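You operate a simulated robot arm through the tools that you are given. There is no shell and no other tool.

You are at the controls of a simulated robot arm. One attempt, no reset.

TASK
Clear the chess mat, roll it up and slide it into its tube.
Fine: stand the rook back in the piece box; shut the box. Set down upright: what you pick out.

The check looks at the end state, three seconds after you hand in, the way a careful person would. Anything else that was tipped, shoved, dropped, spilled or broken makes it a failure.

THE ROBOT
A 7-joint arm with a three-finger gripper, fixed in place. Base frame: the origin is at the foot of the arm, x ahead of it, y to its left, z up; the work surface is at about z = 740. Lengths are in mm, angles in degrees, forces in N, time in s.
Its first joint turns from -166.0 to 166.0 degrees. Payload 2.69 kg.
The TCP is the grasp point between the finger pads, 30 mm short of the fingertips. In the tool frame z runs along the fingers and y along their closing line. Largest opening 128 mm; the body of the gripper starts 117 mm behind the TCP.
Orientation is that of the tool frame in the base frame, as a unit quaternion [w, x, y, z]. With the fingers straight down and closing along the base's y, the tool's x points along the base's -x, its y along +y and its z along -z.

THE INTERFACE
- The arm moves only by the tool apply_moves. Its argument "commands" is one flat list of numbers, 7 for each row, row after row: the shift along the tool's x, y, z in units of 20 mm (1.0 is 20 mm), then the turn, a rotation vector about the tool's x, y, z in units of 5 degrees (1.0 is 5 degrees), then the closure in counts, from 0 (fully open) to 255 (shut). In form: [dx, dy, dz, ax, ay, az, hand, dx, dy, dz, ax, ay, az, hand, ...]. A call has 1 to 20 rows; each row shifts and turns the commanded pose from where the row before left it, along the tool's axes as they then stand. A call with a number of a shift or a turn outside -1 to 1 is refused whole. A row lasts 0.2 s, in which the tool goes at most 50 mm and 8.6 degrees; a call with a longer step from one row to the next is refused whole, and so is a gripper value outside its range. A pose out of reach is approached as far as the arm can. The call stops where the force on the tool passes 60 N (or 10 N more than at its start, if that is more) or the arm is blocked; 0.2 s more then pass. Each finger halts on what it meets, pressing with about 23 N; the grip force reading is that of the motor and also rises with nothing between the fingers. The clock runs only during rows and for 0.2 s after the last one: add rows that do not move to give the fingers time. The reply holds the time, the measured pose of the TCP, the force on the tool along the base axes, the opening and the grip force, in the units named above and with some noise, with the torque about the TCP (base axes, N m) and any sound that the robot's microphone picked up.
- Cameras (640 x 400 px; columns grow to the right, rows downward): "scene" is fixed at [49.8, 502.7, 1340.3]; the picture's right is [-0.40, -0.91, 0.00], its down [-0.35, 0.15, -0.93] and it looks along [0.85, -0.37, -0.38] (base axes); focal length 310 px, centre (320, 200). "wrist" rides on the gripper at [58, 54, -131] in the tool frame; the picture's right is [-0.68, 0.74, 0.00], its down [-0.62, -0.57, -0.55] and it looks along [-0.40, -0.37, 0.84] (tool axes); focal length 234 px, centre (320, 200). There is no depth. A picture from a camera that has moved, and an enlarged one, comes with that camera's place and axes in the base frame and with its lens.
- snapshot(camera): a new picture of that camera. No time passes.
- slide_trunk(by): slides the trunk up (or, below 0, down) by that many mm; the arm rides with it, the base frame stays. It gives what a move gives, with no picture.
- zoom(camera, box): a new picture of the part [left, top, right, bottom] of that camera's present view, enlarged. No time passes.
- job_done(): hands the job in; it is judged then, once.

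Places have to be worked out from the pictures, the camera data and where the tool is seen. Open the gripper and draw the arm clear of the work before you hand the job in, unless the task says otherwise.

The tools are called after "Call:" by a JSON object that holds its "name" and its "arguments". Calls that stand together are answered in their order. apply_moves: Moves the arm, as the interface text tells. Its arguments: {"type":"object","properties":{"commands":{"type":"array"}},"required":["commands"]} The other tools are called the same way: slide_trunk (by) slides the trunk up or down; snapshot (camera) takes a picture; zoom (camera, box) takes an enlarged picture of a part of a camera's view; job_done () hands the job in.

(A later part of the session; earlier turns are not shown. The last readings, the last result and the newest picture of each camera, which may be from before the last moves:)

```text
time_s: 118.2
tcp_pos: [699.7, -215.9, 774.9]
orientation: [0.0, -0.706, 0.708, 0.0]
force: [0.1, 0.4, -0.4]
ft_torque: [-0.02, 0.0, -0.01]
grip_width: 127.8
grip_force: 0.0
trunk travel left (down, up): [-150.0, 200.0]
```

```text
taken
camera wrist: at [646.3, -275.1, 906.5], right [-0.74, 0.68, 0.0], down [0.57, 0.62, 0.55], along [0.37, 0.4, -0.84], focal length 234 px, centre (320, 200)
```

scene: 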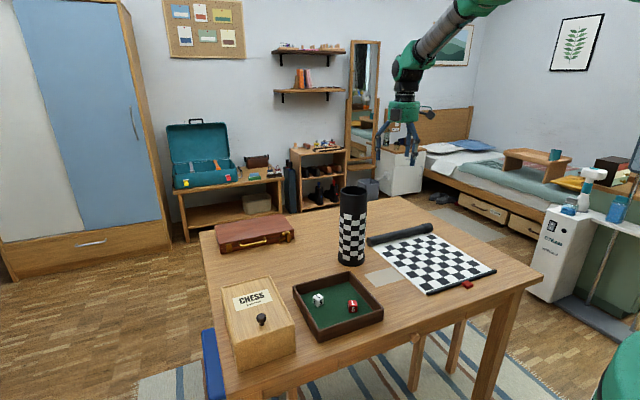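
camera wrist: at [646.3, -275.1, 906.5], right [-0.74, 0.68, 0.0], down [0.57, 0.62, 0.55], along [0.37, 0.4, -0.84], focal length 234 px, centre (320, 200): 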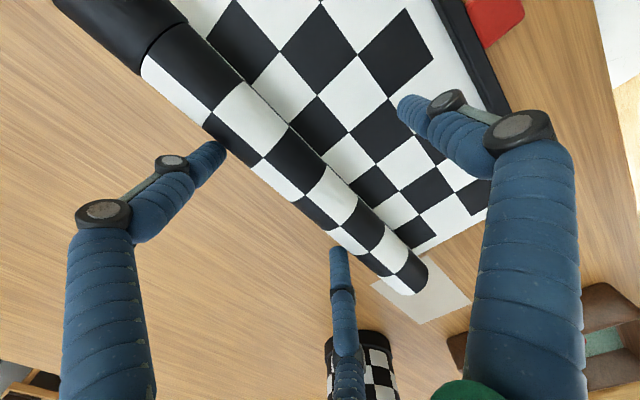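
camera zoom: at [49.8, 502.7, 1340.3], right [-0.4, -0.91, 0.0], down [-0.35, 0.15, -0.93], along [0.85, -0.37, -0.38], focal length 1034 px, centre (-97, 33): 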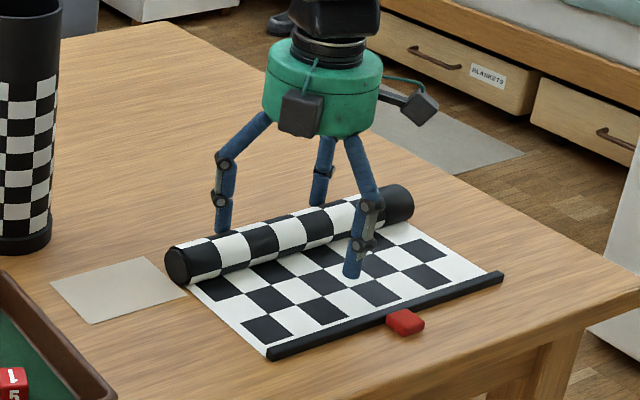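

About four rows of squares are left. I shift the hand to y≈−180 so the front finger will pass beside the red tab, and do three more strokes.

Call:
{"name": "apply_moves", "arguments": {"commands": [0, -0.25, 0, 0, 0, 0, 0, -0.9, 0, 0, 0, 0, 0, 0, -0.9, 0, 0, 0, 0, 0, 0, 0, 0, 0.75, 0, 0, 0, 0, 0, 0.37, -0.25, 0, 0, 0, 0, 0, 0.12, -0.25, 0, 0, 0, 0, 0, 0.12, -0.25, 0, 0, 0, 0, 0, -0.15, 0, 0, 0, 0, 0, 0, 0, 0.75, 0, 0, 0, 0, 0, 0.27, -0.25, 0, 0, 0, 0, 0, 0.12, -0.25, 0, 0, 0, 0, 0, 0.12, -0.25, 0, 0, 0, 0, 0, -0.15, 0, 0, 0, 0, 0, 0, 0, 0.75, 0, 0, 0, 0, 0, 0.27, -0.25, 0, 0, 0, 0, 0, 0.12, -0.25, 0, 0, 0, 0, 0, 0.12, -0.25, 0, 0, 0, 0]}}

Call:
{"name": "zoom", "arguments": {"camera": "scene", "box": [350, 190, 540, 310]}}

Call:
{"name": "snapshot", "arguments": {"camera": "wrist"}}

```text
time_s: 121.8
tcp_pos: [678.6, -180.5, 776.1]
orientation: [0.0, -0.707, 0.707, 0.0]
force: [0.5, 0.9, -0.6]
ft_torque: [-0.03, -0.05, 0.01]
grip_width: 128.3
grip_force: 0.0
trunk travel left (down, up): [-150.0, 200.0]
```

```text
3.33 times, centred on (445, 250) of scene
camera zoom: at [49.8, 502.7, 1340.3], right [-0.4, -0.91, 0.0], down [-0.35, 0.15, -0.93], along [0.85, -0.37, -0.38], focal length 1034 px, centre (-97, 33)
```

zoom: 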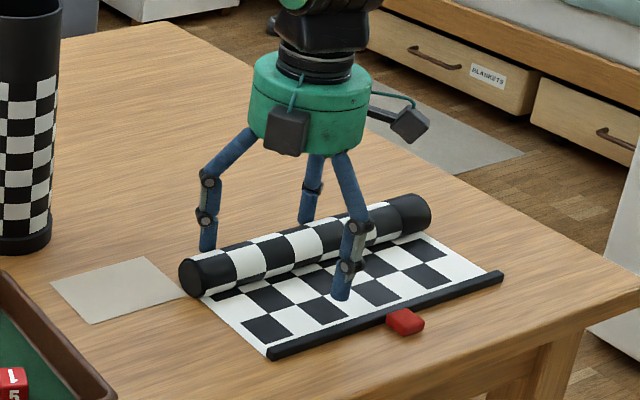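

```text
taken
camera wrist: at [624.8, -239.1, 906.9], right [-0.74, 0.68, 0.0], down [0.57, 0.62, 0.55], along [0.37, 0.4, -0.84], focal length 234 px, centre (320, 200)
```

wrist: 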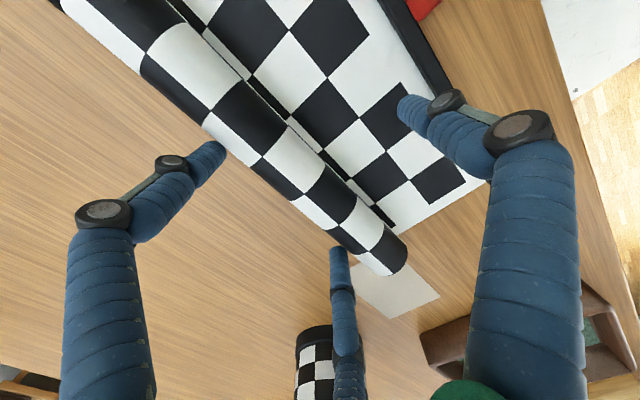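

The bar did not move at all this time. The front finger is now close to the bar, so I lift, narrow the hand (front finger nearer the roll) and continue with the same strokes.

Call:
{"name": "apply_moves", "arguments": {"commands": [0, -0.2, 0, 0, 0, 0, 0, 0, 0, -0.8, 0, 0, 0, 0, 0, 0, -0.7, 0, 0, 0, 0, 0.65, -0.3, 0, 0, 0, 0, 60, 0.6, -0.32, 0, 0, 0, 0, 112, 0, 0, 0, 0, 0, 0, 112, 0, 0, 0.7, 0, 0, 0, 112, 0, 0, 0.6, 0, 0, 0, 112]}}

Call:
{"name": "snapshot", "arguments": {"camera": "wrist"}}

Call:
{"name": "zoom", "arguments": {"camera": "scene", "box": [350, 190, 540, 310]}}

```text
time_s: 123.6
tcp_pos: [695.4, -206.5, 779.3]
orientation: [0.0, 0.707, -0.707, 0.0]
force: [-1.2, 0.2, -0.1]
ft_torque: [0.0, -0.01, 0.04]
grip_width: 71.8
grip_force: 0.0
trunk travel left (down, up): [-150.0, 200.0]
```

```text
taken
camera wrist: at [641.5, -264.2, 910.9], right [-0.74, 0.68, 0.0], down [0.56, 0.62, 0.55], along [0.37, 0.4, -0.84], focal length 234 px, centre (320, 200)
```

wrist: 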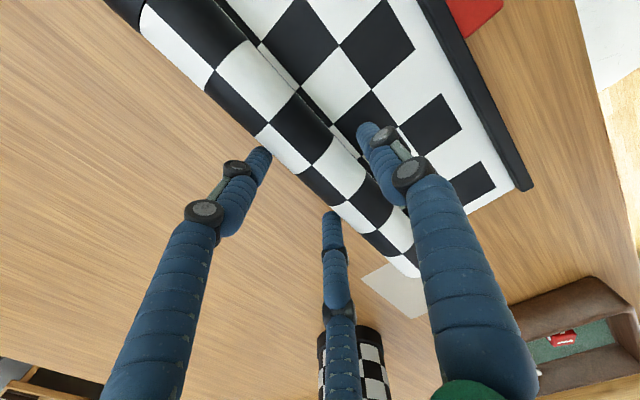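

```text
3.33 times, centred on (445, 250) of scene
camera zoom: at [49.8, 502.7, 1340.3], right [-0.4, -0.91, 0.0], down [-0.35, 0.15, -0.93], along [0.85, -0.37, -0.38], focal length 1034 px, centre (-97, 33)
```

zoom: 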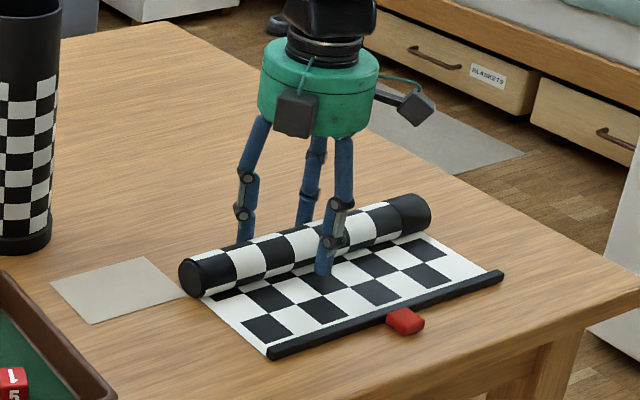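

The hand straddles the roll with small gaps and touches nothing. Four strokes in this narrower posture.

Call:
{"name": "apply_moves", "arguments": {"commands": [0, 0.25, -0.25, 0, 0, 0, 112, 0, 0.12, -0.25, 0, 0, 0, 112, 0, 0.12, -0.25, 0, 0, 0, 112, 0, -0.15, 0, 0, 0, 0, 112, 0, 0, 0.75, 0, 0, 0, 112, 0, 0.27, -0.25, 0, 0, 0, 112, 0, 0.12, -0.25, 0, 0, 0, 112, 0, 0.12, -0.25, 0, 0, 0, 112, 0, -0.15, 0, 0, 0, 0, 112, 0, 0, 0.75, 0, 0, 0, 112, 0, 0.27, -0.25, 0, 0, 0, 112, 0, 0.12, -0.25, 0, 0, 0, 112, 0, 0.12, -0.25, 0, 0, 0, 112, 0, -0.15, 0, 0, 0, 0, 112, 0, 0, 0.75, 0, 0, 0, 112, 0, 0.27, -0.25, 0, 0, 0, 112, 0, 0.12, -0.25, 0, 0, 0, 112, 0, 0.12, -0.25, 0, 0, 0, 112]}}

Call:
{"name": "snapshot", "arguments": {"camera": "wrist"}}

Call:
{"name": "zoom", "arguments": {"camera": "scene", "box": [350, 190, 540, 310]}}

```text
time_s: 127.4
tcp_pos: [663.5, -205.4, 795.0]
orientation: [0.0, -0.707, 0.707, 0.001]
force: [1.1, -0.8, 0.6]
ft_torque: [-0.03, -0.04, -0.01]
grip_width: 72.3
grip_force: 0.0
trunk travel left (down, up): [-150.0, 200.0]
```

```text
taken
camera wrist: at [609.7, -264.1, 925.9], right [-0.74, 0.68, 0.0], down [0.57, 0.62, 0.55], along [0.37, 0.4, -0.84], focal length 234 px, centre (320, 200)
```

wrist: 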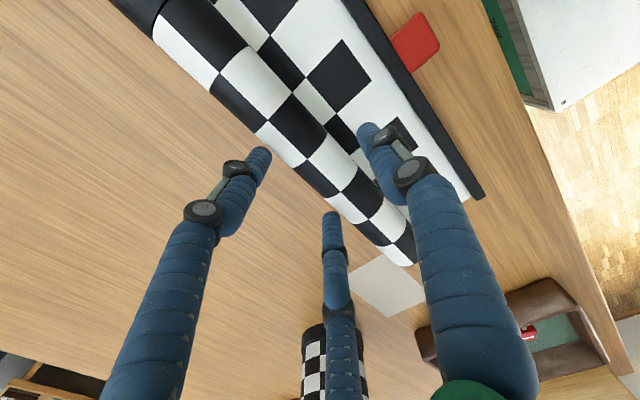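

```text
3.33 times, centred on (445, 250) of scene
camera zoom: at [49.8, 502.7, 1340.3], right [-0.4, -0.91, 0.0], down [-0.35, 0.15, -0.93], along [0.85, -0.37, -0.38], focal length 1034 px, centre (-97, 33)
```

zoom: 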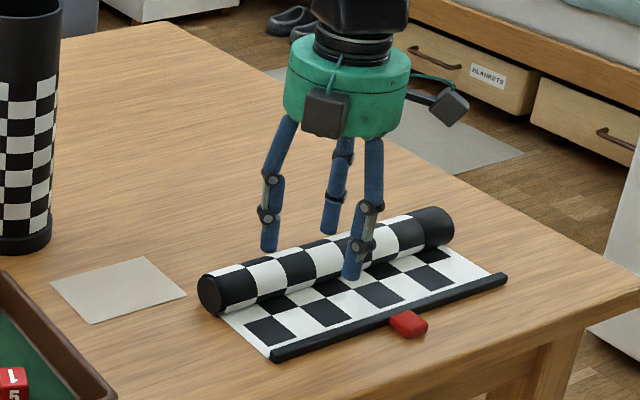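

Nearly done: about two rows left. Two more strokes in this posture before the front finger reaches the bar.

Call:
{"name": "apply_moves", "arguments": {"commands": [0, -0.15, 0, 0, 0, 0, 112, 0, 0, 0.75, 0, 0, 0, 112, 0, 0.27, -0.25, 0, 0, 0, 112, 0, 0.12, -0.25, 0, 0, 0, 112, 0, 0.12, -0.25, 0, 0, 0, 112, 0, -0.15, 0, 0, 0, 0, 112, 0, 0, 0.75, 0, 0, 0, 112, 0, 0.27, -0.25, 0, 0, 0, 112, 0, 0.12, -0.25, 0, 0, 0, 112, 0, 0.12, -0.25, 0, 0, 0, 112]}}

Call:
{"name": "snapshot", "arguments": {"camera": "wrist"}}

Call:
{"name": "zoom", "arguments": {"camera": "scene", "box": [390, 220, 520, 310]}}

```text
time_s: 129.6
tcp_pos: [650.0, -206.4, 795.7]
orientation: [0.001, 0.708, -0.706, 0.0]
force: [0.7, -0.3, 0.9]
ft_torque: [-0.02, -0.02, 0.02]
grip_width: 72.2
grip_force: 0.3
trunk travel left (down, up): [-150.0, 200.0]
```

```text
taken
camera wrist: at [595.7, -263.9, 926.4], right [-0.74, 0.68, 0.0], down [0.56, 0.62, 0.55], along [0.37, 0.4, -0.84], focal length 234 px, centre (320, 200)
```

wrist: 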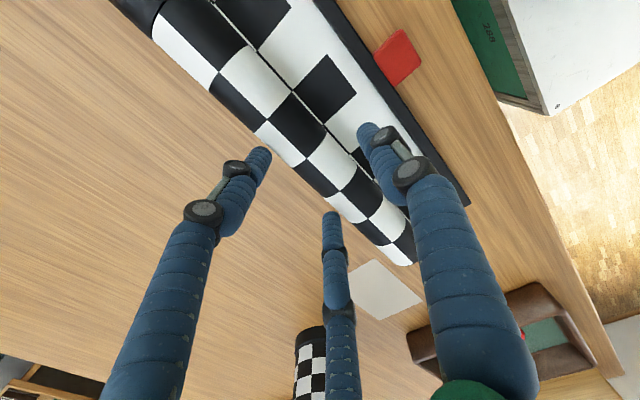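

```text
4.44 times, centred on (455, 265) of scene
camera zoom: at [49.8, 502.7, 1340.3], right [-0.4, -0.91, 0.0], down [-0.35, 0.15, -0.93], along [0.85, -0.37, -0.38], focal length 1379 px, centre (-280, -89)
```

zoom: 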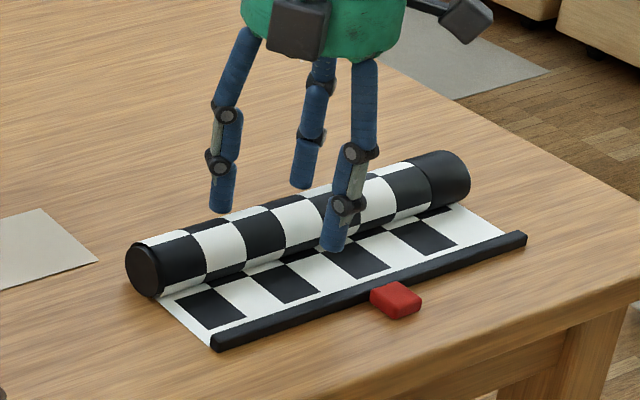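

One row and the border remain. For the last part the front finger must pass over the bar, so I use shorter strokes with the tips kept above bar height (≥754).

Call:
{"name": "apply_moves", "arguments": {"commands": [0, -0.15, 0, 0, 0, 0, 112, 0, 0, 0.4, 0, 0, 0, 112, 0, 0.22, -0.13, 0, 0, 0, 112, 0, 0.09, -0.13, 0, 0, 0, 112, 0, 0.09, -0.14, 0, 0, 0, 112, 0, -0.15, 0, 0, 0, 0, 112, 0, 0, 0.4, 0, 0, 0, 112, 0, 0.22, -0.13, 0, 0, 0, 112, 0, 0.09, -0.13, 0, 0, 0, 112, 0, 0.09, -0.14, 0, 0, 0, 112, 0, -0.15, 0, 0, 0, 0, 112, 0, 0, 0.4, 0, 0, 0, 112, 0, 0.22, -0.13, 0, 0, 0, 112, 0, 0.09, -0.13, 0, 0, 0, 112, 0, 0.09, -0.14, 0, 0, 0, 112]}}

Call:
{"name": "snapshot", "arguments": {"camera": "wrist"}}

Call:
{"name": "zoom", "arguments": {"camera": "scene", "box": [390, 220, 520, 310]}}

```text
time_s: 132.8
tcp_pos: [634.0, -205.1, 794.4]
orientation: [0.0, -0.707, 0.707, 0.0]
force: [-0.1, 0.4, 0.1]
ft_torque: [0.04, -0.02, 0.03]
grip_width: 72.2
grip_force: 0.3
trunk travel left (down, up): [-150.0, 200.0]
```

```text
taken
camera wrist: at [581.0, -264.2, 925.8], right [-0.74, 0.68, 0.0], down [0.57, 0.62, 0.55], along [0.37, 0.4, -0.84], focal length 234 px, centre (320, 200)
```

wrist: 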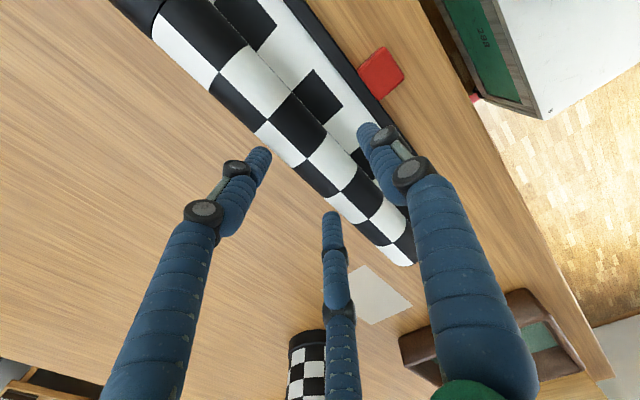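

```text
4.44 times, centred on (455, 265) of scene
camera zoom: at [49.8, 502.7, 1340.3], right [-0.4, -0.91, 0.0], down [-0.35, 0.15, -0.93], along [0.85, -0.37, -0.38], focal length 1379 px, centre (-280, -89)
```

zoom: 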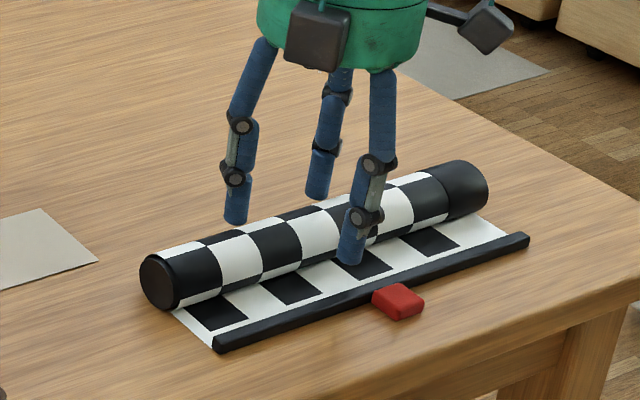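

Only ~23 mm left. I lift, open the hand fully and set it down with the front finger beyond the bar, beside the red tab.

Call:
{"name": "apply_moves", "arguments": {"commands": [0, -0.15, -0.5, 0, 0, 0, 112, 0, 0, -0.8, 0, 0, 0, 60, -0.65, 0.1, 0, 0, 0, 0, 0, -0.6, 0.1, 0, 0, 0, 0, 0, 0, 0, 0, 0, 0, 0, 0, 0, 0.13, 1, 0, 0, 0, 0, 0, 0, 0.8, 0, 0, 0, 0]}}

Call:
{"name": "snapshot", "arguments": {"camera": "wrist"}}

Call:
{"name": "zoom", "arguments": {"camera": "scene", "box": [390, 220, 520, 310]}}

```text
time_s: 134.4
tcp_pos: [629.3, -182.2, 784.5]
orientation: [0.0, -0.707, 0.708, 0.0]
force: [-0.4, 0.0, -0.7]
ft_torque: [0.02, 0.0, 0.0]
grip_width: 127.8
grip_force: 0.1
trunk travel left (down, up): [-150.0, 200.0]
```

```text
taken
camera wrist: at [576.7, -239.7, 915.6], right [-0.74, 0.68, 0.0], down [0.57, 0.62, 0.55], along [0.37, 0.4, -0.84], focal length 234 px, centre (320, 200)
```

wrist: 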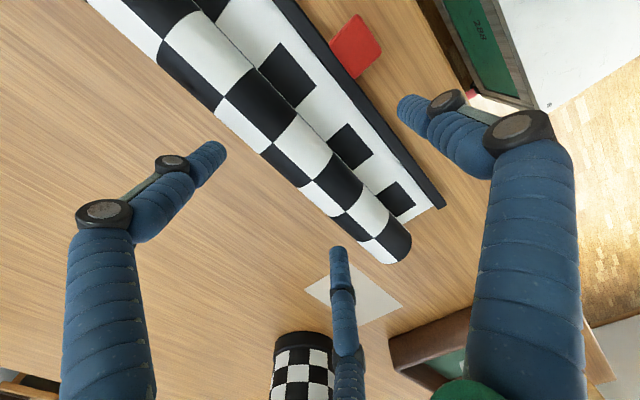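

```text
4.44 times, centred on (455, 265) of scene
camera zoom: at [49.8, 502.7, 1340.3], right [-0.4, -0.91, 0.0], down [-0.35, 0.15, -0.93], along [0.85, -0.37, -0.38], focal length 1379 px, centre (-280, -89)
```

zoom: 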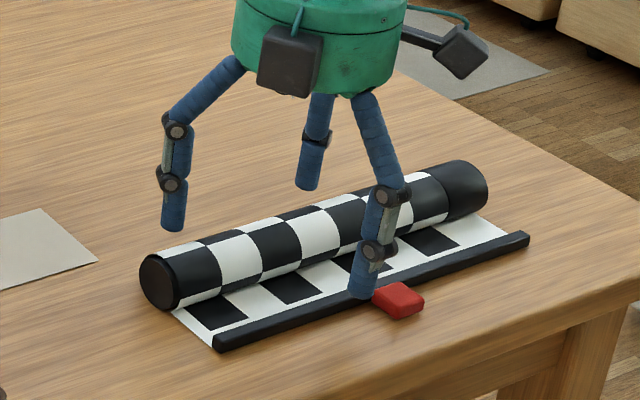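

Placement is right; I shift 9 mm more away from the tab, lower, and make three strokes toward the bar.

Call:
{"name": "apply_moves", "arguments": {"commands": [-0.45, 0, 0.1, 0, 0, 0, 0, 0, 0, 0.55, 0, 0, 0, 0, 0, 0, 0.45, 0, 0, 0, 0, 0, 0.5, -0.25, 0, 0, 0, 0, 0, 0.1, -0.25, 0, 0, 0, 0, 0, 0.1, -0.25, 0, 0, 0, 0, 0, -0.15, 0, 0, 0, 0, 0, 0, 0, 0.75, 0, 0, 0, 0, 0, 0.25, -0.25, 0, 0, 0, 0, 0, 0.1, -0.25, 0, 0, 0, 0, 0, 0.1, -0.25, 0, 0, 0, 0]}}

Call:
{"name": "snapshot", "arguments": {"camera": "wrist"}}

Call:
{"name": "zoom", "arguments": {"camera": "scene", "box": [390, 220, 520, 310]}}

```text
time_s: 136.8
tcp_pos: [610.0, -170.9, 777.3]
orientation: [0.0, 0.708, -0.706, 0.0]
force: [1.0, 0.9, -0.8]
ft_torque: [0.02, -0.02, 0.06]
grip_width: 127.9
grip_force: 0.1
trunk travel left (down, up): [-150.0, 200.0]
```

```text
taken
camera wrist: at [556.9, -230.0, 908.7], right [-0.74, 0.68, 0.0], down [0.57, 0.62, 0.55], along [0.37, 0.4, -0.84], focal length 234 px, centre (320, 200)
```

wrist: 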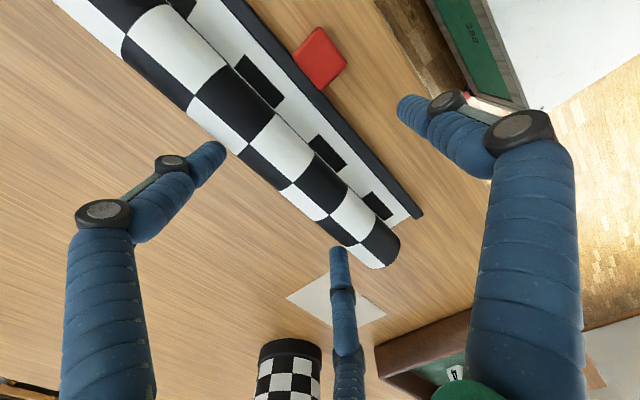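

```text
4.44 times, centred on (455, 265) of scene
camera zoom: at [49.8, 502.7, 1340.3], right [-0.4, -0.91, 0.0], down [-0.35, 0.15, -0.93], along [0.85, -0.37, -0.38], focal length 1379 px, centre (-280, -89)
```

zoom: 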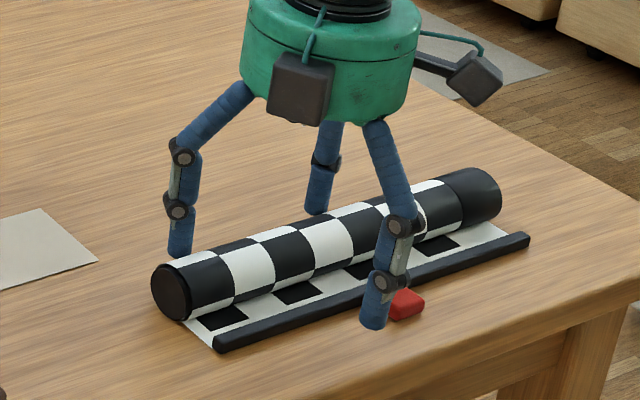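

The bar stays still. Three more strokes.

Call:
{"name": "apply_moves", "arguments": {"commands": [0, -0.15, 0, 0, 0, 0, 0, 0, 0, 0.75, 0, 0, 0, 0, 0, 0.27, -0.25, 0, 0, 0, 0, 0, 0.12, -0.25, 0, 0, 0, 0, 0, 0.12, -0.25, 0, 0, 0, 0, 0, -0.15, 0, 0, 0, 0, 0, 0, 0, 0.75, 0, 0, 0, 0, 0, 0.25, -0.25, 0, 0, 0, 0, 0, 0.1, -0.25, 0, 0, 0, 0, 0, 0.1, -0.25, 0, 0, 0, 0]}}

Call:
{"name": "snapshot", "arguments": {"camera": "wrist"}}

Call:
{"name": "zoom", "arguments": {"camera": "scene", "box": [390, 220, 520, 310]}}

```text
time_s: 139.0
tcp_pos: [598.1, -172.2, 777.9]
orientation: [0.0, 0.708, -0.706, 0.001]
force: [0.4, 0.5, -0.2]
ft_torque: [-0.02, -0.02, 0.11]
grip_width: 128.0
grip_force: 0.0
trunk travel left (down, up): [-150.0, 200.0]
```

```text
taken
camera wrist: at [544.2, -230.6, 909.1], right [-0.74, 0.68, 0.0], down [0.56, 0.62, 0.55], along [0.37, 0.4, -0.84], focal length 234 px, centre (320, 200)
```

wrist: 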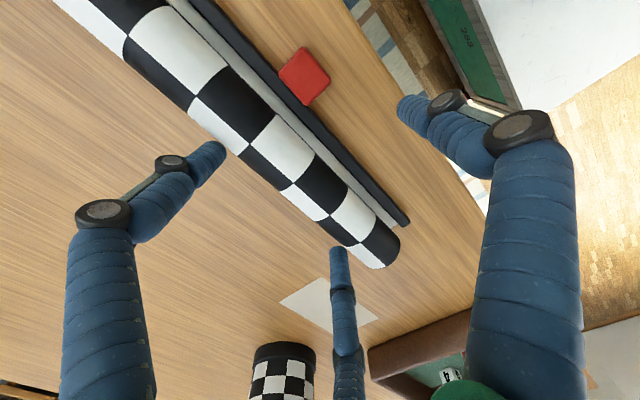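

```text
4.44 times, centred on (455, 265) of scene
camera zoom: at [49.8, 502.7, 1340.3], right [-0.4, -0.91, 0.0], down [-0.35, 0.15, -0.93], along [0.85, -0.37, -0.38], focal length 1379 px, centre (-280, -89)
```

zoom: 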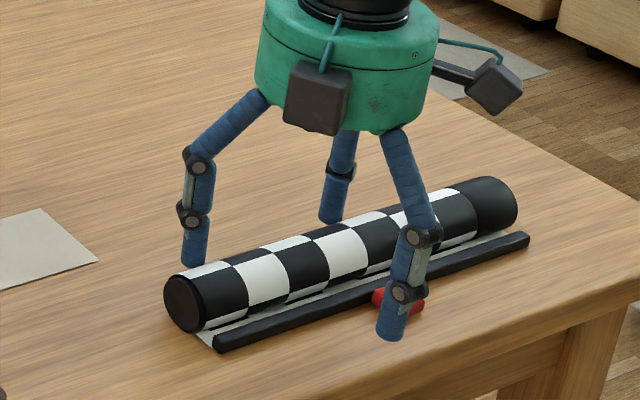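

Only a narrow strip of flat mat is left before the bar. Two more strokes.

Call:
{"name": "apply_moves", "arguments": {"commands": [0, -0.15, 0, 0, 0, 0, 0, 0, 0, 0.75, 0, 0, 0, 0, 0, 0.25, -0.25, 0, 0, 0, 0, 0, 0.1, -0.25, 0, 0, 0, 0, 0, 0.1, -0.25, 0, 0, 0, 0, 0, -0.15, 0, 0, 0, 0, 0, 0, 0, 0.75, 0, 0, 0, 0, 0, 0.25, -0.25, 0, 0, 0, 0, 0, 0.1, -0.25, 0, 0, 0, 0, 0, 0.1, -0.25, 0, 0, 0, 0]}}

Call:
{"name": "snapshot", "arguments": {"camera": "wrist"}}

Call:
{"name": "zoom", "arguments": {"camera": "scene", "box": [390, 220, 520, 310]}}

```text
time_s: 141.2
tcp_pos: [587.2, -172.3, 777.7]
orientation: [0.0, 0.707, -0.707, 0.0]
force: [1.6, -0.6, -0.2]
ft_torque: [-0.02, -0.07, 0.07]
grip_width: 127.7
grip_force: 0.1
trunk travel left (down, up): [-150.0, 200.0]
```

```text
taken
camera wrist: at [532.3, -229.8, 909.2], right [-0.74, 0.68, 0.0], down [0.56, 0.62, 0.55], along [0.37, 0.4, -0.84], focal length 234 px, centre (320, 200)
```

wrist: 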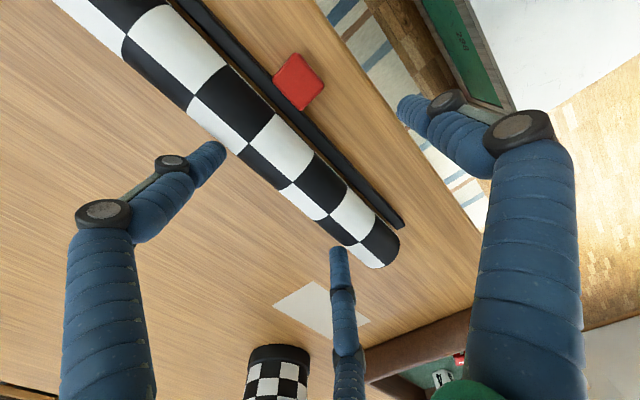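

```text
4.44 times, centred on (455, 265) of scene
camera zoom: at [49.8, 502.7, 1340.3], right [-0.4, -0.91, 0.0], down [-0.35, 0.15, -0.93], along [0.85, -0.37, -0.38], focal length 1379 px, centre (-280, -89)
```

zoom: 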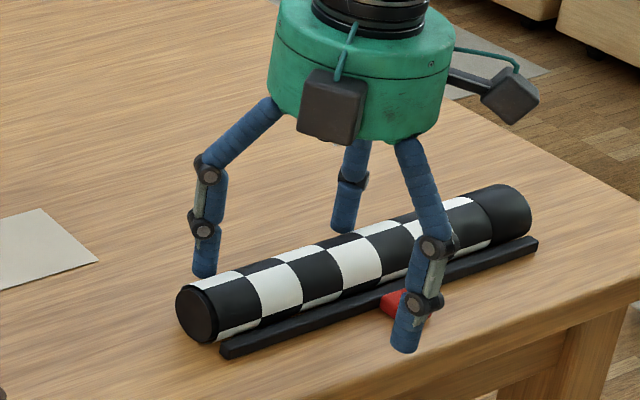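

The roll has reached the bar. I look closely at how roll, bar and tab now sit together.

Call:
{"name": "zoom", "arguments": {"camera": "scene", "box": [420, 245, 500, 295]}}

Call:
{"name": "zoom", "arguments": {"camera": "wrist", "box": [50, 0, 430, 280]}}

```text
8.00 times, centred on (460, 270) of scene
camera zoom: at [49.8, 502.7, 1340.3], right [-0.4, -0.91, 0.0], down [-0.35, 0.15, -0.93], along [0.85, -0.37, -0.38], focal length 2483 px, centre (-800, -360)
```

zoom: 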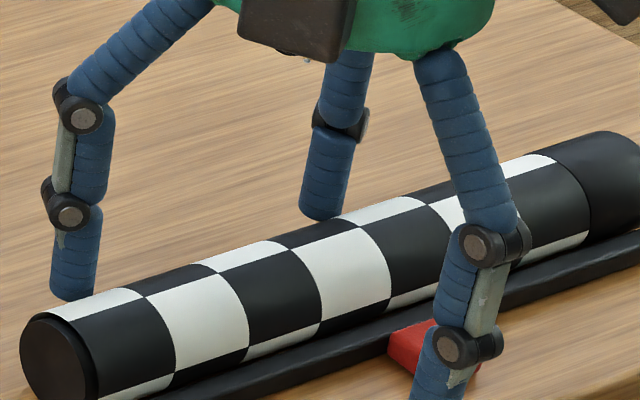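

```text
1.43 times, centred on (240, 140) of wrist
camera zoom: at [532.3, -229.8, 909.2], right [-0.74, 0.68, 0.0], down [0.56, 0.62, 0.55], along [0.37, 0.4, -0.84], focal length 334 px, centre (434, 286)
```

zoom: 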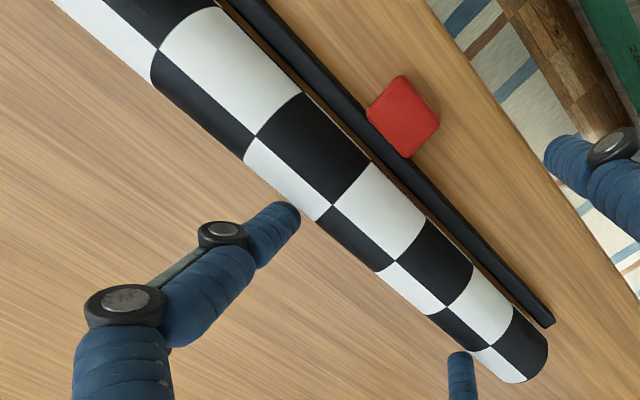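

The mat is wound up to the bar. I try one more gentle stroke to see whether the bar tucks onto the roll or just gets pushed.

Call:
{"name": "apply_moves", "arguments": {"commands": [0, -0.15, 0, 0, 0, 0, 0, 0, 0, 0.75, 0, 0, 0, 0, 0, 0.25, -0.25, 0, 0, 0, 0, 0, 0.1, -0.25, 0, 0, 0, 0, 0, 0.1, -0.25, 0, 0, 0, 0]}}

Call:
{"name": "zoom", "arguments": {"camera": "wrist", "box": [50, 0, 430, 280]}}

Call:
{"name": "zoom", "arguments": {"camera": "scene", "box": [390, 220, 520, 310]}}

```text
time_s: 142.4
tcp_pos: [579.7, -171.5, 778.1]
orientation: [0.0, 0.707, -0.707, -0.001]
force: [1.9, -0.1, -0.8]
ft_torque: [0.0, 0.01, 0.06]
grip_width: 128.2
grip_force: 0.0
trunk travel left (down, up): [-150.0, 200.0]
```

```text
1.43 times, centred on (240, 140) of wrist
camera zoom: at [525.9, -230.1, 909.2], right [-0.74, 0.68, 0.0], down [0.57, 0.62, 0.55], along [0.37, 0.4, -0.84], focal length 334 px, centre (434, 286)
```

zoom: 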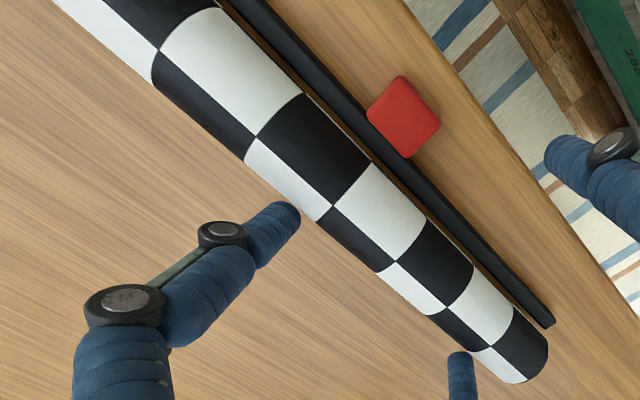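

```text
4.44 times, centred on (455, 265) of scene
camera zoom: at [49.8, 502.7, 1340.3], right [-0.4, -0.91, 0.0], down [-0.35, 0.15, -0.93], along [0.85, -0.37, -0.38], focal length 1379 px, centre (-280, -89)
```

zoom: 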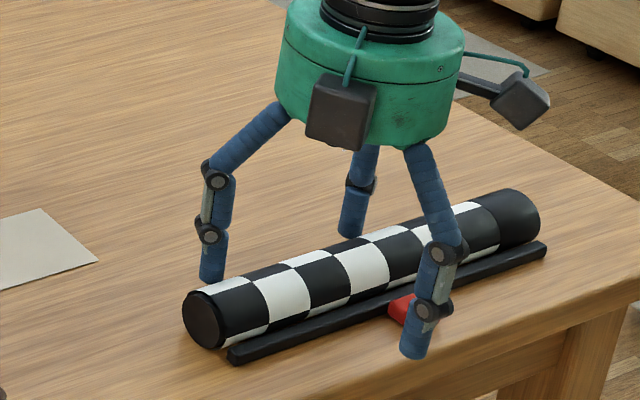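

Roll, bar and tab now move as one rigid bundle: the mat is fully rolled. Next I lift the hand and move along to the cap end (y≈−314), to grip the roll near its future top; I lower to TCP z≈790 with the fingers still open and check.

Call:
{"name": "apply_moves", "arguments": {"commands": [0, -0.3, -0.5, 0, 0, 0, 0, 0, -0.25, -1, 0, 0, 0, 0, 0, -0.265, -1, 0, 0, 0, 0, 0.89, 0, 0, 0, 0, 0, 0, 0.89, 0, 0, 0, 0, 0, 0, 0.89, 0, 0, 0, 0, 0, 0, 0.89, 0, 0, 0, 0, 0, 0, 0.89, 0, 0, 0, 0, 0, 0, 0.89, 0, 0, 0, 0, 0, 0, 0.89, 0, 0, 0, 0, 0, 0, 0.89, 0, 0, 0, 0, 0, 0, 0, 0, 0.9, 0, 0, 0, 0, 0, 0, 0.9, 0, 0, 0, 0]}}

Call:
{"name": "snapshot", "arguments": {"camera": "wrist"}}

Call:
{"name": "zoom", "arguments": {"camera": "scene", "box": [390, 200, 540, 310]}}

```text
time_s: 145.2
tcp_pos: [596.0, -314.5, 792.9]
orientation: [0.001, 0.708, -0.706, 0.001]
force: [-0.4, -0.3, 0.5]
ft_torque: [0.02, -0.01, -0.03]
grip_width: 127.9
grip_force: 0.1
trunk travel left (down, up): [-150.0, 200.0]
```

```text
taken
camera wrist: at [542.9, -373.3, 923.4], right [-0.74, 0.68, 0.0], down [0.56, 0.62, 0.55], along [0.37, 0.4, -0.84], focal length 234 px, centre (320, 200)
```

wrist: 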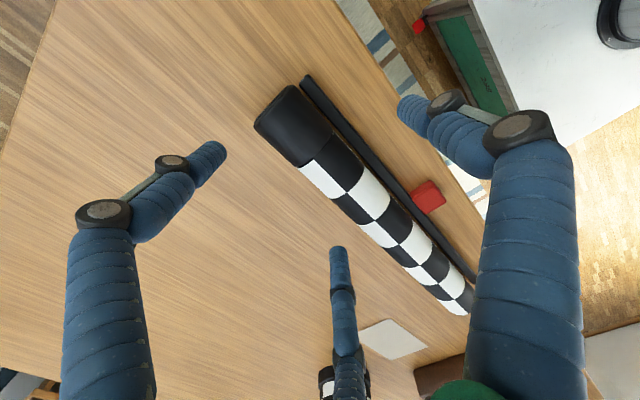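

```text
3.64 times, centred on (465, 255) of scene
camera zoom: at [49.8, 502.7, 1340.3], right [-0.4, -0.91, 0.0], down [-0.35, 0.15, -0.93], along [0.85, -0.37, -0.38], focal length 1128 px, centre (-207, 0)
```

zoom: 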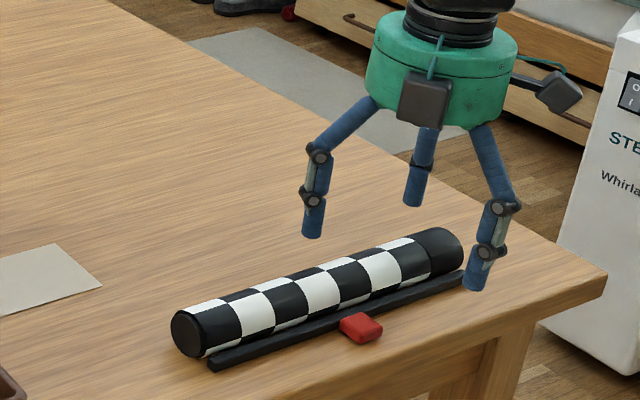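

The cap end is at y≈−371 and the far end at ≈−72. I shift to y≈−328, lower slightly to z≈789 (tips will end just above the bar) and close gradually.

Call:
{"name": "apply_moves", "arguments": {"commands": [0.7, 0, 0, 0, 0, 0, 0, 0, 0, 0.18, 0, 0, 0, 0, 0, 0, 0, 0, 0, 0, 50, 0, 0, 0, 0, 0, 0, 90, 0, 0, 0, 0, 0, 0, 115, 0, 0, 0, 0, 0, 0, 130, 0, 0, 0, 0, 0, 0, 138]}}

Call:
{"name": "snapshot", "arguments": {"camera": "wrist"}}

Call:
{"name": "zoom", "arguments": {"camera": "scene", "box": [390, 200, 540, 310]}}

```text
time_s: 146.8
tcp_pos: [594.8, -328.8, 787.2]
orientation: [0.0, 0.707, -0.707, 0.001]
force: [1.2, 0.8, 1.4]
ft_torque: [0.02, -0.02, -0.01]
grip_width: 59.4
grip_force: 0.2
trunk travel left (down, up): [-150.0, 200.0]
```

```text
taken
camera wrist: at [542.6, -387.0, 919.5], right [-0.74, 0.68, 0.0], down [0.57, 0.62, 0.55], along [0.37, 0.4, -0.84], focal length 234 px, centre (320, 200)
```

wrist: 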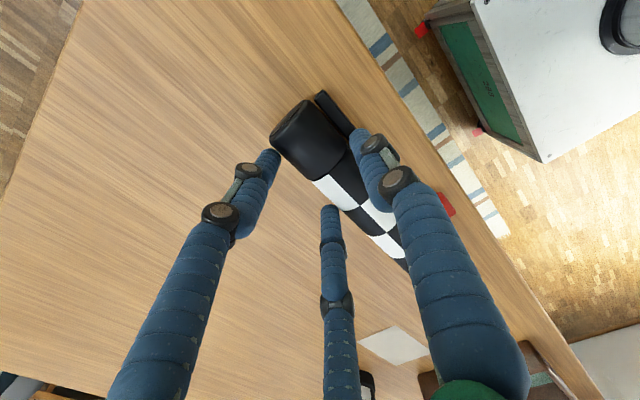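

```text
3.64 times, centred on (465, 255) of scene
camera zoom: at [49.8, 502.7, 1340.3], right [-0.4, -0.91, 0.0], down [-0.35, 0.15, -0.93], along [0.85, -0.37, -0.38], focal length 1128 px, centre (-207, 0)
```

zoom: 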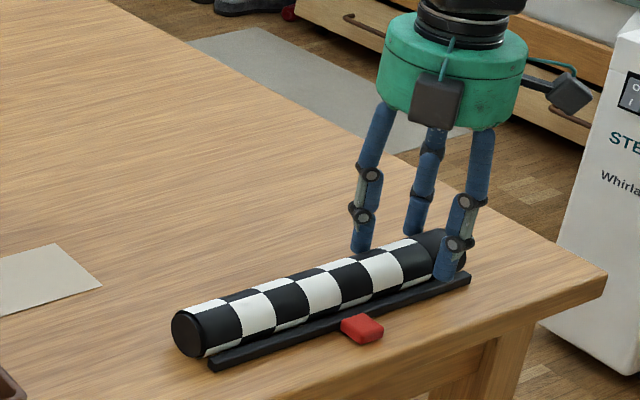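

All three fingers are at the roll. I close to full grip force.

Call:
{"name": "apply_moves", "arguments": {"commands": [0, 0, 0, 0, 0, 0, 145, 0, 0, 0, 0, 0, 0, 155, 0, 0, 0, 0, 0, 0, 200, 0, 0, 0, 0, 0, 0, 255]}}

Call:
{"name": "snapshot", "arguments": {"camera": "wrist"}}

Call:
{"name": "zoom", "arguments": {"camera": "scene", "box": [390, 200, 540, 310]}}

```text
time_s: 147.8
tcp_pos: [595.4, -328.5, 788.5]
orientation: [0.0, -0.707, 0.707, 0.0]
force: [-1.9, 1.6, 7.2]
ft_torque: [0.11, 0.06, -0.23]
grip_width: 55.6
grip_force: 23.2
trunk travel left (down, up): [-150.0, 200.0]
```

```text
taken
camera wrist: at [542.3, -386.9, 919.7], right [-0.74, 0.68, 0.0], down [0.56, 0.62, 0.55], along [0.37, 0.4, -0.84], focal length 234 px, centre (320, 200)
```

wrist: 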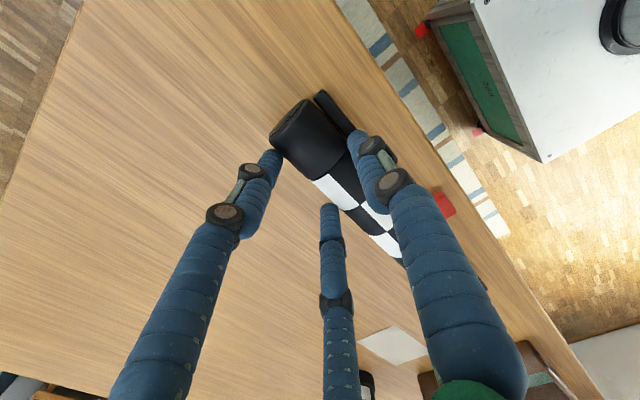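

```text
3.64 times, centred on (465, 255) of scene
camera zoom: at [49.8, 502.7, 1340.3], right [-0.4, -0.91, 0.0], down [-0.35, 0.15, -0.93], along [0.85, -0.37, -0.38], focal length 1128 px, centre (-207, 0)
```

zoom: 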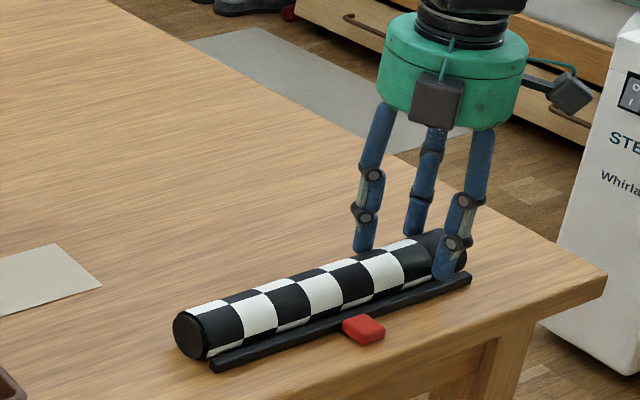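

Gripped firmly. I lift 12 mm slowly to see the weight and whether roll, bar and tab come together.

Call:
{"name": "apply_moves", "arguments": {"commands": [0, 0, -0.2, 0, 0, 0, 255, 0, 0, -0.2, 0, 0, 0, 255, 0, 0, -0.2, 0, 0, 0, 255, 0, 0, 0, 0, 0, 0, 255]}}

Call:
{"name": "zoom", "arguments": {"camera": "scene", "box": [390, 200, 540, 310]}}

Call:
{"name": "snapshot", "arguments": {"camera": "wrist"}}

```text
time_s: 148.8
tcp_pos: [595.1, -328.9, 799.3]
orientation: [0.0, 0.707, -0.707, 0.0]
force: [-1.1, -0.9, -1.9]
ft_torque: [0.14, 0.0, 0.16]
grip_width: 53.2
grip_force: 22.8
trunk travel left (down, up): [-150.0, 200.0]
```

```text
3.64 times, centred on (465, 255) of scene
camera zoom: at [49.8, 502.7, 1340.3], right [-0.4, -0.91, 0.0], down [-0.35, 0.15, -0.93], along [0.85, -0.37, -0.38], focal length 1128 px, centre (-207, 0)
```

zoom: 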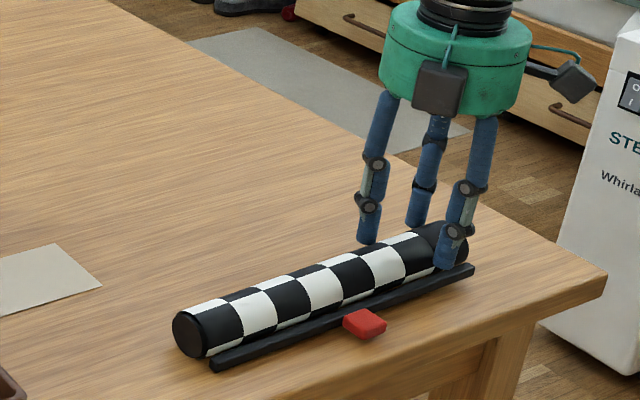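

```text
taken
camera wrist: at [542.1, -386.6, 930.8], right [-0.74, 0.68, 0.0], down [0.57, 0.62, 0.55], along [0.37, 0.4, -0.84], focal length 234 px, centre (320, 200)
```

wrist: 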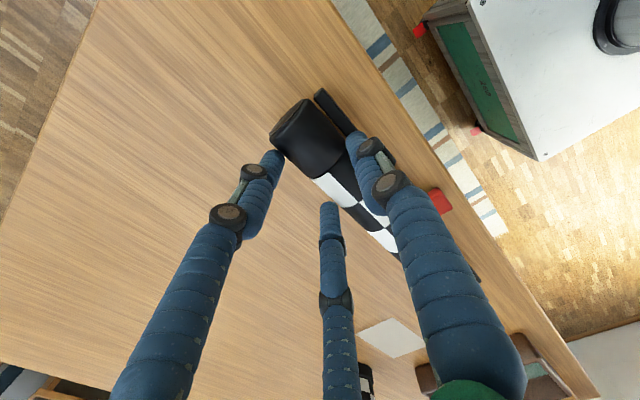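

The hand rode up the round top: the fingers held too high on the roll (width shrank to 53) and the roll stayed on the table. I release, tilt the hand 15° so the back pair reaches lower behind the roll while the front finger stays above the bar, and regrip lower.

Call:
{"name": "apply_moves", "arguments": {"commands": [0, 0, 0, 0, 0, 0, 150, 0, 0, 0, 0, 0, 0, 90, 0, 0, 0, 0, 0, 0, 0, 0, 0, -1, 0, 0, 0, 0, 0, 0, -1, 0, 0, 0, 0, 0, 0, 0, -1, 0, 0, 0, 0, 0, 0, -1, 0, 0, 0, 0, 0, 0, -1, 0, 0, 0, 0, -0.29, -0.08, 0, 0, 0, 0]}}

Call:
{"name": "snapshot", "arguments": {"camera": "wrist"}}

Call:
{"name": "zoom", "arguments": {"camera": "scene", "box": [390, 200, 540, 310]}}

```text
time_s: 150.8
tcp_pos: [600.9, -327.8, 839.1]
orientation: [0.094, 0.701, -0.701, -0.093]
force: [0.0, -0.4, 0.4]
ft_torque: [-0.02, 0.01, -0.02]
grip_width: 128.3
grip_force: 0.1
trunk travel left (down, up): [-150.0, 200.0]
```

```text
taken
camera wrist: at [584.0, -386.6, 980.5], right [-0.71, 0.68, 0.19], down [0.69, 0.62, 0.38], along [0.14, 0.4, -0.9], focal length 234 px, centre (320, 200)
```

wrist: 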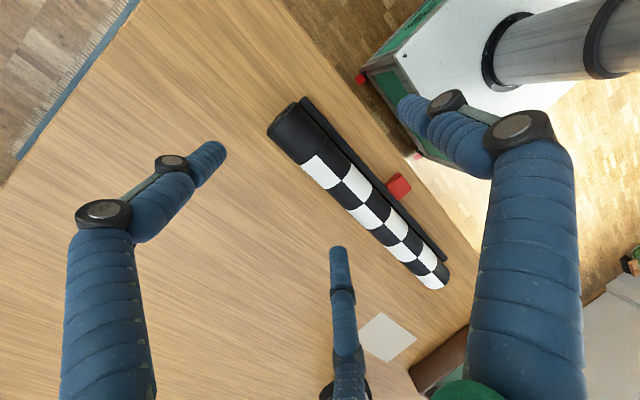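

```text
3.64 times, centred on (465, 255) of scene
camera zoom: at [49.8, 502.7, 1340.3], right [-0.4, -0.91, 0.0], down [-0.35, 0.15, -0.93], along [0.85, -0.37, -0.38], focal length 1128 px, centre (-207, 0)
```

zoom: 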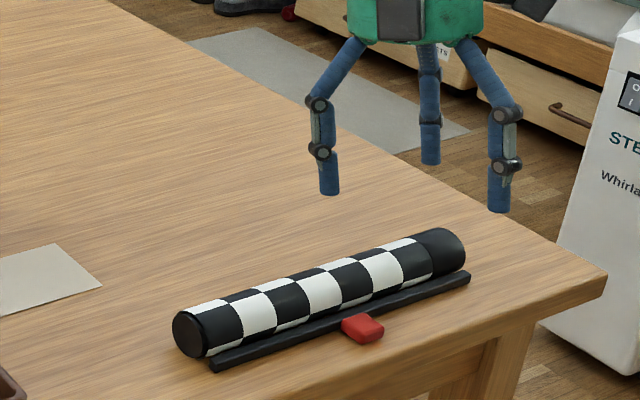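

Clean view of the bundle; I zoom in to measure its position precisely.

Call:
{"name": "zoom", "arguments": {"camera": "wrist", "box": [250, 80, 470, 310]}}

Call:
{"name": "zoom", "arguments": {"camera": "scene", "box": [430, 250, 530, 310]}}

```text
1.74 times, centred on (360, 195) of wrist
camera zoom: at [584.0, -386.6, 980.5], right [-0.71, 0.68, 0.19], down [0.69, 0.62, 0.38], along [0.14, 0.4, -0.9], focal length 407 px, centre (250, 209)
```

zoom: 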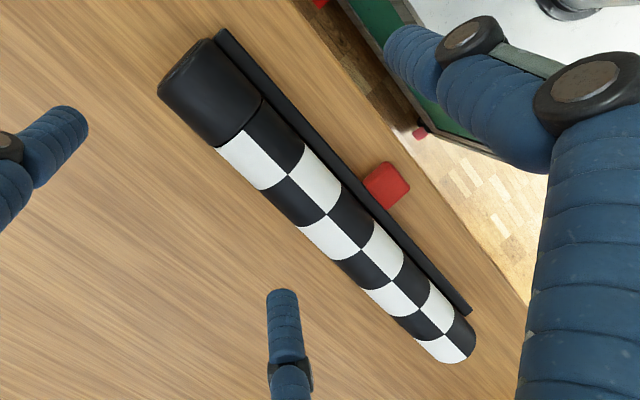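

```text
6.40 times, centred on (480, 280) of scene
camera zoom: at [49.8, 502.7, 1340.3], right [-0.4, -0.91, 0.0], down [-0.35, 0.15, -0.93], along [0.85, -0.37, -0.38], focal length 1986 px, centre (-704, -312)
```

zoom: 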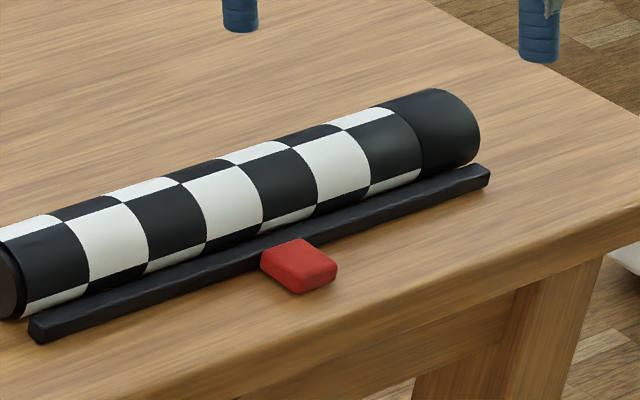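

The roll is about 38 mm in diameter with its axis at x≈586, z≈760. I lower the tilted, open hand to TCP z≈782.

Call:
{"name": "apply_moves", "arguments": {"commands": [0, -0.259, 0.966, 0, 0, 0, 0, 0, -0.259, 0.966, 0, 0, 0, 0, 0, -0.22, 0.82, 0, 0, 0, 0, 0, 0, 0, 0, 0, 0, 60, 0, 0, 0, 0, 0, 0, 95, 0, 0, 0, 0, 0, 0, 115, 0, 0, 0, 0, 0, 0, 128]}}

Call:
{"name": "snapshot", "arguments": {"camera": "wrist"}}

Call:
{"name": "zoom", "arguments": {"camera": "scene", "box": [430, 220, 530, 300]}}

```text
time_s: 152.4
tcp_pos: [601.1, -327.0, 782.6]
orientation: [0.092, 0.701, -0.701, -0.093]
force: [1.0, -0.1, -0.9]
ft_torque: [-0.03, -0.02, -0.02]
grip_width: 64.3
grip_force: 0.4
trunk travel left (down, up): [-150.0, 200.0]
```

```text
taken
camera wrist: at [583.7, -386.6, 923.9], right [-0.71, 0.68, 0.19], down [0.69, 0.62, 0.38], along [0.14, 0.4, -0.9], focal length 234 px, centre (320, 200)
```

wrist: 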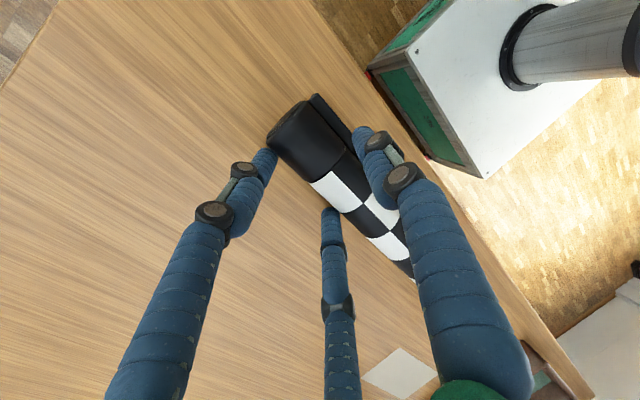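

```text
5.00 times, centred on (480, 260) of scene
camera zoom: at [49.8, 502.7, 1340.3], right [-0.4, -0.91, 0.0], down [-0.35, 0.15, -0.93], along [0.85, -0.37, -0.38], focal length 1552 px, centre (-480, -100)
```

zoom: 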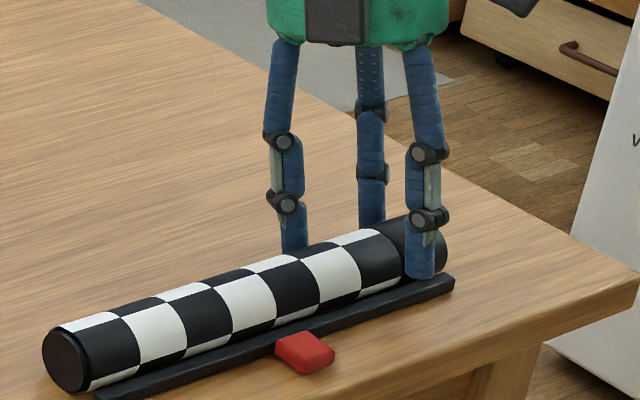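

Positioned well: the pair is low behind, the front finger above the bar. I close to full grip.

Call:
{"name": "apply_moves", "arguments": {"commands": [0, 0, 0, 0, 0, 0, 138, 0, 0, 0, 0, 0, 0, 148, 0, 0, 0, 0, 0, 0, 200, 0, 0, 0, 0, 0, 0, 255]}}

Call:
{"name": "apply_moves", "arguments": {"commands": [0, 0.052, -0.193, 0, 0, 0, 255, 0, 0.052, -0.193, 0, 0, 0, 255, 0, 0.052, -0.193, 0, 0, 0, 255, 0, 0, 0, 0, 0, 0, 255]}}

Call:
{"name": "zoom", "arguments": {"camera": "scene", "box": [430, 220, 530, 300]}}

Call:
{"name": "snapshot", "arguments": {"camera": "wrist"}}

```text
time_s: 153.4
tcp_pos: [600.9, -328.1, 782.9]
orientation: [-0.092, -0.701, 0.701, 0.092]
force: [-1.5, 0.4, 2.3]
ft_torque: [0.03, 0.09, -0.01]
grip_width: 55.8
grip_force: 23.1
trunk travel left (down, up): [-150.0, 200.0]
```

```text
time_s: 154.4
tcp_pos: [602.9, -328.3, 795.2]
orientation: [-0.092, -0.7, 0.702, 0.093]
force: [-0.2, 0.1, -3.2]
ft_torque: [-0.31, -0.05, 0.01]
grip_width: 55.9
grip_force: 22.8
trunk travel left (down, up): [-150.0, 200.0]
```

```text
5.00 times, centred on (480, 260) of scene
camera zoom: at [49.8, 502.7, 1340.3], right [-0.4, -0.91, 0.0], down [-0.35, 0.15, -0.93], along [0.85, -0.37, -0.38], focal length 1552 px, centre (-480, -100)
```

zoom: 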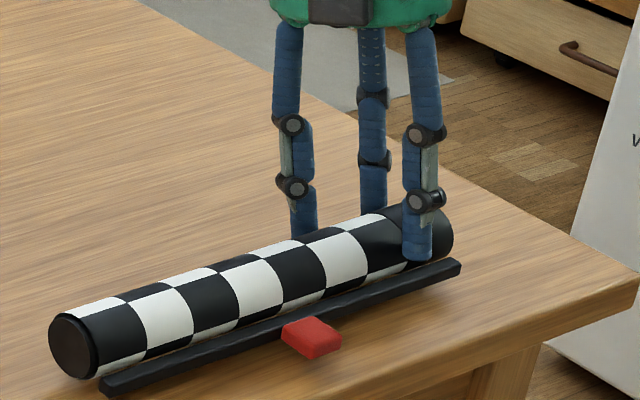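

```text
taken
camera wrist: at [584.3, -386.5, 935.9], right [-0.71, 0.68, 0.19], down [0.69, 0.62, 0.38], along [0.14, 0.4, -0.9], focal length 234 px, centre (320, 200)
```

wrist: 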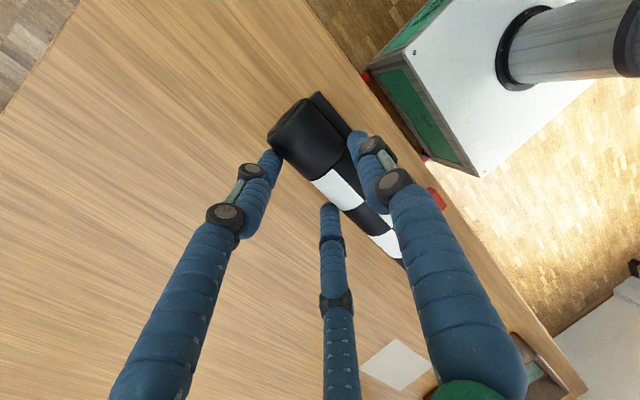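

Now it lifts cleanly: roll, bar and tab are all in the air, weight about 3 N, the grip width is steady at 55.9 mm. I look closely at the cross-section from the visible end.

Call:
{"name": "zoom", "arguments": {"camera": "scene", "box": [435, 265, 505, 305]}}

Call:
{"name": "zoom", "arguments": {"camera": "wrist", "box": [260, 80, 460, 280]}}

```text
9.14 times, centred on (470, 285) of scene
camera zoom: at [49.8, 502.7, 1340.3], right [-0.4, -0.91, 0.0], down [-0.35, 0.15, -0.93], along [0.85, -0.37, -0.38], focal length 2838 px, centre (-1051, -577)
```

zoom: 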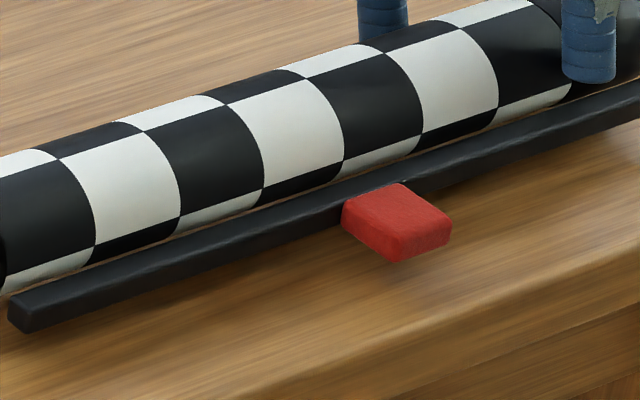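

```text
2.00 times, centred on (360, 180) of wrist
camera zoom: at [584.3, -386.5, 935.9], right [-0.71, 0.68, 0.19], down [0.69, 0.62, 0.38], along [0.14, 0.4, -0.9], focal length 468 px, centre (240, 240)
```

zoom: 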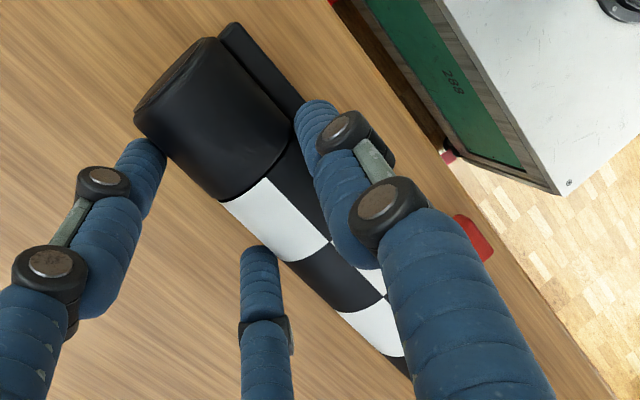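

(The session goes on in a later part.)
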